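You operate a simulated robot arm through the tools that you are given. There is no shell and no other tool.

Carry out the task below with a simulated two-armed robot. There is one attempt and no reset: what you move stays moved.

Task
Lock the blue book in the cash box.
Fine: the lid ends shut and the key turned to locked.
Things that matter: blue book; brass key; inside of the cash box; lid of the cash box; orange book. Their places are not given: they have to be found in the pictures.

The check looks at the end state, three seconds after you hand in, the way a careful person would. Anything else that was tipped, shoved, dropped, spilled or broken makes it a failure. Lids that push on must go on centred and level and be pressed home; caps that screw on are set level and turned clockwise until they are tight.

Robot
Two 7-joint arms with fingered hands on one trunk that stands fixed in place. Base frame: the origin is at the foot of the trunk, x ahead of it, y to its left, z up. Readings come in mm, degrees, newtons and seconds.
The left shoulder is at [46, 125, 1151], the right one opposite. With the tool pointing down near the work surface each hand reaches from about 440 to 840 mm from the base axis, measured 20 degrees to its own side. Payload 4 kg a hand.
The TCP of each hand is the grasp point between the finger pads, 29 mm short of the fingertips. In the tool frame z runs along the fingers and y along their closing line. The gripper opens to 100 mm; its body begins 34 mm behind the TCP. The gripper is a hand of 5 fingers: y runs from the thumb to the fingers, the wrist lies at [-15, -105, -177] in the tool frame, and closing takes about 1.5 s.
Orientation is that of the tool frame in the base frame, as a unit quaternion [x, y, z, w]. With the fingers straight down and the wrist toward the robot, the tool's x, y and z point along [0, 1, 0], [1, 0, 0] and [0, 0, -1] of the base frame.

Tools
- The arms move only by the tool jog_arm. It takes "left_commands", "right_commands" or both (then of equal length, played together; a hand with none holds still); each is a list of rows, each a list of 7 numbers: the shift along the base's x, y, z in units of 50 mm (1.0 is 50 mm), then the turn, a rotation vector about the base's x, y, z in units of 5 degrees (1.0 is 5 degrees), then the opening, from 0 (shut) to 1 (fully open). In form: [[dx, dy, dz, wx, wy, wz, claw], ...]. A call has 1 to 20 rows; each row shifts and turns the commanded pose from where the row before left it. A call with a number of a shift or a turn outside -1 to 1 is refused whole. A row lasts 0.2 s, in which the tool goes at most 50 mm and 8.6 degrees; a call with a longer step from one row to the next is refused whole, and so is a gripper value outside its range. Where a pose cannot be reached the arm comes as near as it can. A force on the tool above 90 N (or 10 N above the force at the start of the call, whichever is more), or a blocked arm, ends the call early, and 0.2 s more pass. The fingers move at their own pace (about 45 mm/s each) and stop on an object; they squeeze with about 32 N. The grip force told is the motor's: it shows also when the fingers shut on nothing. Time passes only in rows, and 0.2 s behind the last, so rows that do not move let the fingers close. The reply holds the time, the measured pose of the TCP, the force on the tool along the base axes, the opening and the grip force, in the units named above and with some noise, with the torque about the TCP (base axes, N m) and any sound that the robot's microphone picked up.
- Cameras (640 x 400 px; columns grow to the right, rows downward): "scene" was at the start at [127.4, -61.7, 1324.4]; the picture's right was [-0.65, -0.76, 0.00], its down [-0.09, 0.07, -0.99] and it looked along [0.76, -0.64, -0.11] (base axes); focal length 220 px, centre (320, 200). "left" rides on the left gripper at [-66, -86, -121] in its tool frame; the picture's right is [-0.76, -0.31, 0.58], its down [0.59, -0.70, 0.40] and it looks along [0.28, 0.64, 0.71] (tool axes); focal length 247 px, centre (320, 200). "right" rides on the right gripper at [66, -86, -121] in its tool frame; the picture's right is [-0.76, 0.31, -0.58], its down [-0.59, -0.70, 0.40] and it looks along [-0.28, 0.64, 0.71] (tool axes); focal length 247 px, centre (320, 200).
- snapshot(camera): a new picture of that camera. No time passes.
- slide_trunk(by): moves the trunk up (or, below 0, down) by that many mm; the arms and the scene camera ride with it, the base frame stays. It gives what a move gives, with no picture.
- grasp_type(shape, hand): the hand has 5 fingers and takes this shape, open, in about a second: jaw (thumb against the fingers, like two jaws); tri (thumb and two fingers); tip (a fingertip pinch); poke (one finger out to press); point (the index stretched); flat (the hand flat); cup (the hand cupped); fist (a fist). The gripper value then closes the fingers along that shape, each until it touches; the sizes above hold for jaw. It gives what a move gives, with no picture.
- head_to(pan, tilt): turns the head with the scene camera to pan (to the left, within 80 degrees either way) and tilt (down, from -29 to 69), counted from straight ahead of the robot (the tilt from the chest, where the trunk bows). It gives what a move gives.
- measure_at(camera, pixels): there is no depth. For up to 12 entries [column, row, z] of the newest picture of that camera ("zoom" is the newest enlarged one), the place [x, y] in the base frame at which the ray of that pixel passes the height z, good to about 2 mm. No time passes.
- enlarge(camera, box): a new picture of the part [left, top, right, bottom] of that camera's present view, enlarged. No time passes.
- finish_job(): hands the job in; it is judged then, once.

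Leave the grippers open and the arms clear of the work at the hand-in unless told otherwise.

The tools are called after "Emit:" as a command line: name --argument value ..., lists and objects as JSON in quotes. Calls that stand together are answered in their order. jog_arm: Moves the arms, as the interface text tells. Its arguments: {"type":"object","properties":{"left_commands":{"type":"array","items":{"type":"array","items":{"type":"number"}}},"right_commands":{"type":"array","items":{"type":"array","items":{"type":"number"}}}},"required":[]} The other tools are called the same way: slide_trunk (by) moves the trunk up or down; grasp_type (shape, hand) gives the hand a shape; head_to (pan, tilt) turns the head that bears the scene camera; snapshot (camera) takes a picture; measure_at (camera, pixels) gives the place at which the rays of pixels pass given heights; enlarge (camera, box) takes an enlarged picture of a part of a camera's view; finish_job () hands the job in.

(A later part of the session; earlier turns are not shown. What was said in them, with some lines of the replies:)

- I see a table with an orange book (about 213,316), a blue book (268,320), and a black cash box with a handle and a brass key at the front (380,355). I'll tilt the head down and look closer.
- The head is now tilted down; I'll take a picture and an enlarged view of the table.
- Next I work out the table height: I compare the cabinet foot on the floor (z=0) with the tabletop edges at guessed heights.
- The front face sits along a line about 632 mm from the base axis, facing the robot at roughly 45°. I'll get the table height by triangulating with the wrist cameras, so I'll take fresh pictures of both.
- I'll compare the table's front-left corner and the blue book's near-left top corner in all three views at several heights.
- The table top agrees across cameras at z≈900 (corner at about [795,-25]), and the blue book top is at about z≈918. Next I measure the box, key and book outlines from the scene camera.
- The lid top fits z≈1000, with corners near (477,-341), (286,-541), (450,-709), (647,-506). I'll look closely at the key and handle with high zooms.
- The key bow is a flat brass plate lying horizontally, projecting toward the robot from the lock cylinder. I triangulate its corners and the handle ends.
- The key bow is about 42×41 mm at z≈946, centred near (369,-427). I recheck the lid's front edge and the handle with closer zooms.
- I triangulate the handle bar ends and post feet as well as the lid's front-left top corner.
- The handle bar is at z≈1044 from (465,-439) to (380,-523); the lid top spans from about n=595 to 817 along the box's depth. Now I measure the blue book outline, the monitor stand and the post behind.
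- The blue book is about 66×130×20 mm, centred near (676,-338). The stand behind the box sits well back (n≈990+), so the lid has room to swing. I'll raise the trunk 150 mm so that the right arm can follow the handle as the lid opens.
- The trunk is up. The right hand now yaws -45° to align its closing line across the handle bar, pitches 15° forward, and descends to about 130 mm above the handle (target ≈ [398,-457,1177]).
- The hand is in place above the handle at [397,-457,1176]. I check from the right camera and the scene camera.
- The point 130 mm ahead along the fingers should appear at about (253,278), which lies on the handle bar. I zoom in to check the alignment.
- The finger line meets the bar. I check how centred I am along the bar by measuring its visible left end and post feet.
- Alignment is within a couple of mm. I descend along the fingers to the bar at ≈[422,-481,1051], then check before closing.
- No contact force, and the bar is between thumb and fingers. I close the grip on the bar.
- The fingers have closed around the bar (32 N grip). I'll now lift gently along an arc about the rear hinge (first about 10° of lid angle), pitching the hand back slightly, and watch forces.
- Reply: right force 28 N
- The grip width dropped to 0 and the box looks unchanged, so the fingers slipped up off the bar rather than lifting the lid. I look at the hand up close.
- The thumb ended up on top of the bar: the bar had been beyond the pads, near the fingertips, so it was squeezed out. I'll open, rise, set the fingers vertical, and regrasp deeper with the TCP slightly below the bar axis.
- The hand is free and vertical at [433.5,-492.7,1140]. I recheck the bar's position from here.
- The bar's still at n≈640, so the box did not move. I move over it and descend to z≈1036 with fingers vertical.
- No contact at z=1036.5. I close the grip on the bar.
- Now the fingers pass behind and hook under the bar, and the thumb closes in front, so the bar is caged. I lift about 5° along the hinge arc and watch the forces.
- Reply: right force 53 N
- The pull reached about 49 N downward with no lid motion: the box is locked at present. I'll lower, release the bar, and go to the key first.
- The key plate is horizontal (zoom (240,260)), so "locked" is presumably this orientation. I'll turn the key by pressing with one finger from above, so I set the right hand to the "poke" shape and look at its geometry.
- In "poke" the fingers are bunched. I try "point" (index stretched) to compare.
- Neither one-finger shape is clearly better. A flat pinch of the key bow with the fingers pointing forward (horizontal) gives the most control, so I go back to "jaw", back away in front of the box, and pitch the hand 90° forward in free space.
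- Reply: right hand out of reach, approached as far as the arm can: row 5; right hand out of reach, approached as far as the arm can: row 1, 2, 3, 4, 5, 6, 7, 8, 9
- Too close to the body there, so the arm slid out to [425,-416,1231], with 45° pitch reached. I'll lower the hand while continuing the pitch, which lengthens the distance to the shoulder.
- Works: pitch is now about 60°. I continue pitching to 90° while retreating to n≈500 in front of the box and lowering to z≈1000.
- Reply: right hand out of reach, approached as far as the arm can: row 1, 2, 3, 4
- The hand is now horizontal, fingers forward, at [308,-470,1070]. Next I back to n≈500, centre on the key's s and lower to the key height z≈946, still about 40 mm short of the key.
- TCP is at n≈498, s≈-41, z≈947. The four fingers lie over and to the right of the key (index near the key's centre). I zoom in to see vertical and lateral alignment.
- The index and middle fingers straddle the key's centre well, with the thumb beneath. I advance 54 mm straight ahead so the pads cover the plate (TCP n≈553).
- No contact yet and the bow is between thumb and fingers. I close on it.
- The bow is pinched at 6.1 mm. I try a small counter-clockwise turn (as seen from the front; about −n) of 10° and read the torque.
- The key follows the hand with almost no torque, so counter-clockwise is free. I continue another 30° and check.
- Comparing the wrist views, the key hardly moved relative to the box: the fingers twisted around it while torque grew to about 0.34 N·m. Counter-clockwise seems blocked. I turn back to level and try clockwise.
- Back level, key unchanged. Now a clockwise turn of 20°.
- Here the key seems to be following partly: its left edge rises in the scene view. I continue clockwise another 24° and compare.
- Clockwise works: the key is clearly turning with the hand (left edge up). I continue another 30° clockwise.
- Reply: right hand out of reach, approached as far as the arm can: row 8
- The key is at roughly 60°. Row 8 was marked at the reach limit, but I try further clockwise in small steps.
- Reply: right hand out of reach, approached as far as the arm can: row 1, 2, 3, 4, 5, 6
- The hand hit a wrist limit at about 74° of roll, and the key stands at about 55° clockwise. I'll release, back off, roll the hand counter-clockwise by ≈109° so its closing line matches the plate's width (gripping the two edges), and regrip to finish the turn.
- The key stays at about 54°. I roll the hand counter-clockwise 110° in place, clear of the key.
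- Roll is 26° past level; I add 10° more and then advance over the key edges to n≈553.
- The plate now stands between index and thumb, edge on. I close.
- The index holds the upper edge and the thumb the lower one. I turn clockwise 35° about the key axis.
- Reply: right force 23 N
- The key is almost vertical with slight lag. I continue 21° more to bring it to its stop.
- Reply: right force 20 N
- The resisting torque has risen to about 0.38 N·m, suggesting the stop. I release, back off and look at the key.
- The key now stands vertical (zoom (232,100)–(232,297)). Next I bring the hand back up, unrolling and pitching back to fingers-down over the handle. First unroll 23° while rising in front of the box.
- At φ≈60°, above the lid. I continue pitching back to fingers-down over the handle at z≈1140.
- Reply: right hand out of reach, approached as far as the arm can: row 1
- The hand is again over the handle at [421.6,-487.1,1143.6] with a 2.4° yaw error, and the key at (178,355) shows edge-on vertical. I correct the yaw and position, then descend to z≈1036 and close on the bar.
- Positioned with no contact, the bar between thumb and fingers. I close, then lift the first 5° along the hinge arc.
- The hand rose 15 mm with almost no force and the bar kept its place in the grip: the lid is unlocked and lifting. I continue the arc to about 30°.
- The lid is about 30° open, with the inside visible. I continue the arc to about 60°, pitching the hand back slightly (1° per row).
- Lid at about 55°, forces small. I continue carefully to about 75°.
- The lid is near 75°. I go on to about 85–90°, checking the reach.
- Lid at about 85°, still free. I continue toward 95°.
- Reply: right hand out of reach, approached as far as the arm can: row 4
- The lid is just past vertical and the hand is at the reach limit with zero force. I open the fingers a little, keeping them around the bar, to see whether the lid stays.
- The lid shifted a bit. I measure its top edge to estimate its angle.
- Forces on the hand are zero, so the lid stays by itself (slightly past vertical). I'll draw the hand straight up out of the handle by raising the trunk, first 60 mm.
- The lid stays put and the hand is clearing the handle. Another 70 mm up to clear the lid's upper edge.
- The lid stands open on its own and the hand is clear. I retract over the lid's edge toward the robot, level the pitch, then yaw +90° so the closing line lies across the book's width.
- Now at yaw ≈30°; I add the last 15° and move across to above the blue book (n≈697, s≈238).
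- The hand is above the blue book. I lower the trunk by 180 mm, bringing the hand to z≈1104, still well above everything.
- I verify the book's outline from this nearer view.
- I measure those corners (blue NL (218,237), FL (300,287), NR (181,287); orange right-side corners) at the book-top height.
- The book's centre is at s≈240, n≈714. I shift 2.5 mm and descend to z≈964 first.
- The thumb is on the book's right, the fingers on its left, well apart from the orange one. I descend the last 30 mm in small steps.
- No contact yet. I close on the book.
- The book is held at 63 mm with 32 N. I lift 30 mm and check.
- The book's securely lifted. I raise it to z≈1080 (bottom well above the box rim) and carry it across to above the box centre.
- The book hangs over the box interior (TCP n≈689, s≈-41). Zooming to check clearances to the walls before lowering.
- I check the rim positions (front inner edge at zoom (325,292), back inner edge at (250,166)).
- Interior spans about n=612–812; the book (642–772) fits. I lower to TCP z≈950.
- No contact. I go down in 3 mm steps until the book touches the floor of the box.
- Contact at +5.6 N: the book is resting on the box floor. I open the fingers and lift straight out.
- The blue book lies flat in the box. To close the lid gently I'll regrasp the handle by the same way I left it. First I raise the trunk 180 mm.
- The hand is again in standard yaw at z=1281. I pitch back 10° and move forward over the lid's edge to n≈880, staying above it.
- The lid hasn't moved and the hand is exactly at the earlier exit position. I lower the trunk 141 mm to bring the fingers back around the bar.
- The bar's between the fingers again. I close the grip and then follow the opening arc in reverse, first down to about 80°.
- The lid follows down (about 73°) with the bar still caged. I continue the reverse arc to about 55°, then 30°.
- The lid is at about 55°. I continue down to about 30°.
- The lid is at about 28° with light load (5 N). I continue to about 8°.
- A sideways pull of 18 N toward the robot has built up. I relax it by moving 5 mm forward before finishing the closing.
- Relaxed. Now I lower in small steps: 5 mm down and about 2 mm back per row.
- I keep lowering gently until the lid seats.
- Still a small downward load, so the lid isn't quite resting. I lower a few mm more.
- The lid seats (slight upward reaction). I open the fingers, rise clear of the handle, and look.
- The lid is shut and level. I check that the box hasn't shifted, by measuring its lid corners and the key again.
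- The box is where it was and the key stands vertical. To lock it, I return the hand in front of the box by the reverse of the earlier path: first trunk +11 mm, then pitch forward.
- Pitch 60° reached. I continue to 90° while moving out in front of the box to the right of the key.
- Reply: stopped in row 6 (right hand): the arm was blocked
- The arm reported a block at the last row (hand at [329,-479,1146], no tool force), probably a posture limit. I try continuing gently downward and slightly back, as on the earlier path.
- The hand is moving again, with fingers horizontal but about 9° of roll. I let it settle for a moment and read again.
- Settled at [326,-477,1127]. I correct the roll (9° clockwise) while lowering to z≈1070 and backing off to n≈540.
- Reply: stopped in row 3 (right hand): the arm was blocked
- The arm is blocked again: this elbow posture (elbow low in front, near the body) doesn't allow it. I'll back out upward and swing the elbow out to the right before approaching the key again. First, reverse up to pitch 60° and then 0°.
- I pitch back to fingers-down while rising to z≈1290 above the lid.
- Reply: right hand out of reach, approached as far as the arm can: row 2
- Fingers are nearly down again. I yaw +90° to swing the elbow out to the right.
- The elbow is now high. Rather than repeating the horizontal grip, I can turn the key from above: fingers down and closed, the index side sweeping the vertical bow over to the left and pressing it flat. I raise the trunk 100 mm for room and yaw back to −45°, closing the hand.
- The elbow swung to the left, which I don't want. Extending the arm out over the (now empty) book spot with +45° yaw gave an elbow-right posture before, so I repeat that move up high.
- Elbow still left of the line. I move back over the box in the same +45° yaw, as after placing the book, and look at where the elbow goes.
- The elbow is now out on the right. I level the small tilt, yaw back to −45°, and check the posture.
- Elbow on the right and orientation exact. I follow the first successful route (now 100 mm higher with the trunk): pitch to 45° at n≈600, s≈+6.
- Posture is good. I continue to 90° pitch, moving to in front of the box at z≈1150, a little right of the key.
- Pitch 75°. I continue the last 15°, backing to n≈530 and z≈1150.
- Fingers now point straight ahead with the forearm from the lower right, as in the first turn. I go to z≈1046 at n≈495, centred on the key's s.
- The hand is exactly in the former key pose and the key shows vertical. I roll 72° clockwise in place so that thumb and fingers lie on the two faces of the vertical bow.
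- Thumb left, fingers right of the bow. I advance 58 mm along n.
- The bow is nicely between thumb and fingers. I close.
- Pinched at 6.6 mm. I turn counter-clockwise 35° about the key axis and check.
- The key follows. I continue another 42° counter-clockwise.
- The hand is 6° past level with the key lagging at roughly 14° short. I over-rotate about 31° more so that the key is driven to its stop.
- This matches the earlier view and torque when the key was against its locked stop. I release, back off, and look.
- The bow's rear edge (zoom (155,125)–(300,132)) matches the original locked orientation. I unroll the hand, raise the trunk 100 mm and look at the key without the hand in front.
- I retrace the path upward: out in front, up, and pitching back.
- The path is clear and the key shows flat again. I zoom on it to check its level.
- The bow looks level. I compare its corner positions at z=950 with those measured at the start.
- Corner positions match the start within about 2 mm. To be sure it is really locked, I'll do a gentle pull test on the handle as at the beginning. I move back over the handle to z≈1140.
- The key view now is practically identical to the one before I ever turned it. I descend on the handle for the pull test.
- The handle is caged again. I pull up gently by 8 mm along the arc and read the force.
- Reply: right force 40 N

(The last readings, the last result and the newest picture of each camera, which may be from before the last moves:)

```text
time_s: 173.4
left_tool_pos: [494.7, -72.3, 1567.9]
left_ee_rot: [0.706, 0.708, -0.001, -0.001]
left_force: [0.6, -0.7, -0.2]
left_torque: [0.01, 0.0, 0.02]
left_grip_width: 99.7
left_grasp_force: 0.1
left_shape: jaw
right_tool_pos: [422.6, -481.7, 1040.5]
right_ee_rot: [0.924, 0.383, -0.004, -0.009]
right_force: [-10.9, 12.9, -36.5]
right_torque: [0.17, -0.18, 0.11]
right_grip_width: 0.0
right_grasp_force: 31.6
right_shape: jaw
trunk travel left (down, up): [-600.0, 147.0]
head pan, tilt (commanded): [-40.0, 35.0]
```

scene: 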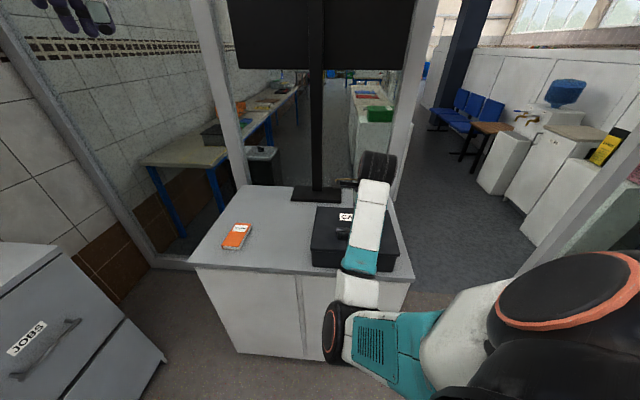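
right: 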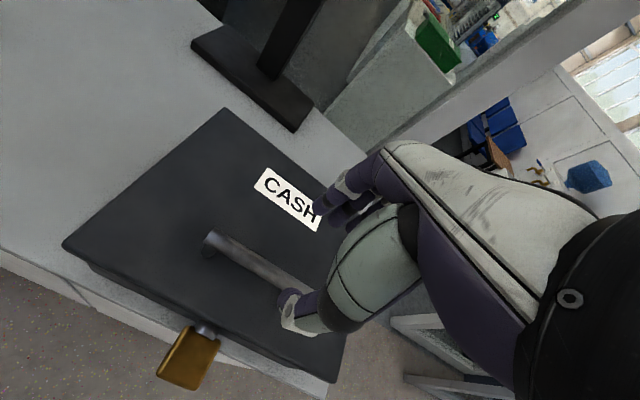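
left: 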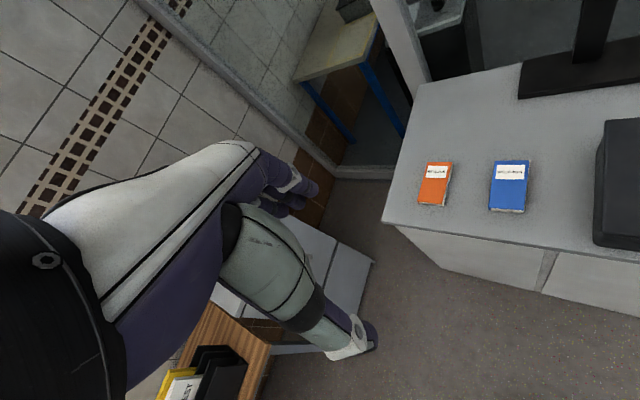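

With 36 N of pull the lid doesn't move: it's locked. I ease back down, release, and rise clear.

Emit:
jog_arm --right_commands '[[-0.02, 0.02, -0.08, 0, 0, 0, 0], [-0.02, 0.02, -0.08, 0, 0, 0, 0], [0, 0, 0, 0, 0, 0, 0.4], [0, 0, 0, 0, 0, 0, 0.6], [0, 0, 0, 0, 0, 0, 0.6], [0, 0, 0, 0, 0, 0, 0.6], [0, 0, 0, 0, 0, 0, 0.6], [0, 0, 0.5, 0, 0, 0, 0.6], [0, 0, 0.8, 0, 0, 0, 0.6], [0, 0, 0.8, 0, 0, 0, 0.6], [0, 0, 0.9, 0, 0, 0, 0.8], [0, 0, 0.9, 0, 0, 0, 1], [0, 0, 0.9, 0, 0, 0, 1], [0, 0, 0.9, 0, 0, 0, 1]]'

Emit:
snapshot --camera "right"

Emit:
snapshot --camera "scene"

```text
time_s: 176.4
left_tool_pos: [492.9, -72.6, 1569.7]
left_ee_rot: [0.706, 0.708, 0.0, 0.001]
left_force: [0.2, 0.0, -0.1]
left_torque: [0.0, -0.02, -0.01]
left_grip_width: 99.8
left_grasp_force: 0.1
left_shape: jaw
right_tool_pos: [420.7, -480.2, 1324.5]
right_ee_rot: [0.924, 0.382, 0.001, -0.001]
right_force: [-1.1, -0.5, 0.2]
right_torque: [0.01, 0.01, 0.01]
right_grip_width: 99.5
right_grasp_force: 0.1
right_shape: jaw
trunk travel left (down, up): [-600.0, 147.0]
head pan, tilt (commanded): [-40.0, 35.0]
```

```text
taken
```

right: 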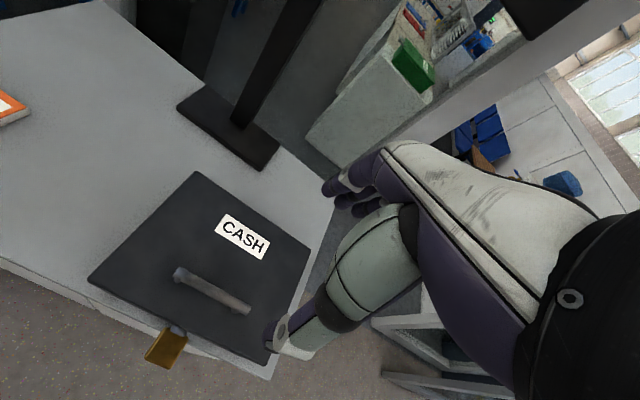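

```text
taken
```

scene: 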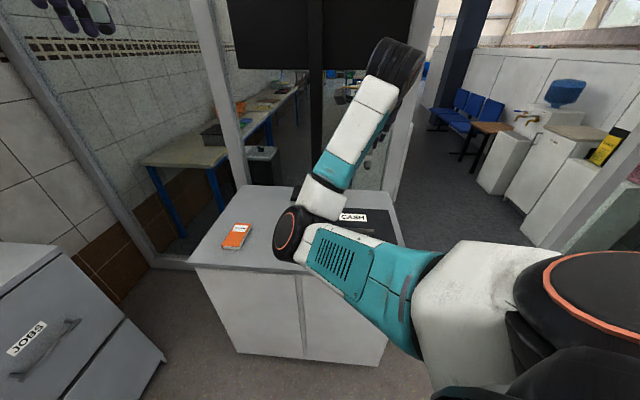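

All is in order: lid shut, key flat, orange book untouched. I raise the trunk another 100 mm so the arm is well clear, and take a last look.

Emit:
slide_trunk --by 100

Emit:
enlarge --camera "right" --box '[60, 180, 340, 400]'

Emit:
snapshot --camera "scene"

Emit:
snapshot --camera "left"

```text
time_s: 177.8
left_tool_pos: [494.1, -70.6, 1669.6]
left_ee_rot: [0.706, 0.708, -0.001, 0.0]
left_force: [-0.4, 0.4, 0.7]
left_torque: [0.02, -0.03, 0.01]
left_grip_width: 99.9
left_grasp_force: 0.0
left_shape: jaw
right_tool_pos: [422.9, -480.5, 1423.7]
right_ee_rot: [0.924, 0.382, 0.0, -0.001]
right_force: [0.2, 0.0, -1.2]
right_torque: [-0.05, -0.04, 0.0]
right_grip_width: 99.4
right_grasp_force: 0.2
right_shape: jaw
trunk travel left (down, up): [-700.0, 47.0]
head pan, tilt (commanded): [-40.0, 35.0]
```

```text
1.82 times, centred on (200, 290) of right
```

zoom: 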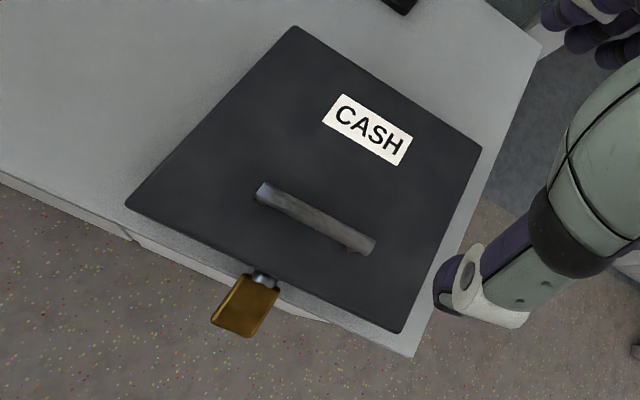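

```text
taken
```

scene: 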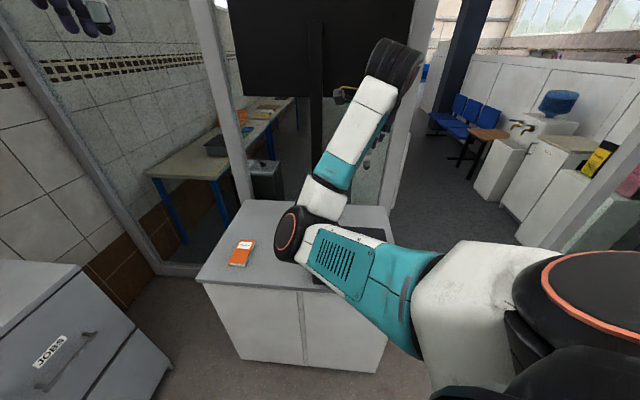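

```text
taken
```

left: 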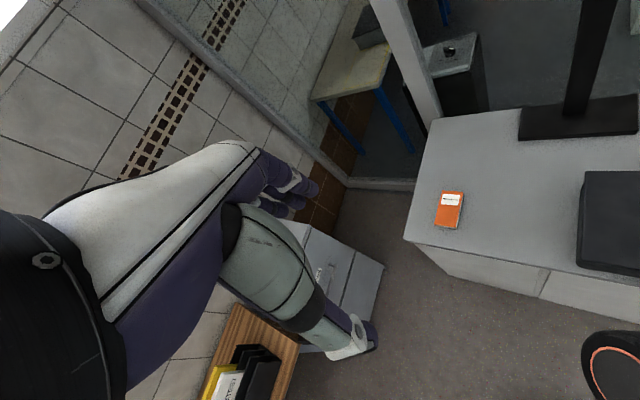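

The box is shut and level with the blue book inside, and the key is at locked, which the pull test confirmed. The orange book is undisturbed, both grippers are open, and both arms are clear. I hand the job in.

Emit:
finish_job

```text
The job is handed in.
```

The blue book is locked inside the cash box. The lid is shut and level, and the key is back at locked.

- **Start:** The box turned out to be locked already, so I turned the key clockwise to open it.
- **Book and lid:** I opened the lid by its handle, set the blue book flat on the box floor, and lowered the lid again.
- **Lock check:** I turned the key back counter-clockwise to its starting position. Then I pulled up on the handle with about 36 N, and the lid stayed shut.
- **Rest of the table:** The box's lid corners measured in place after closing, and the orange book looked undisturbed. Both hands are open, and both arms are raised clear of the table.
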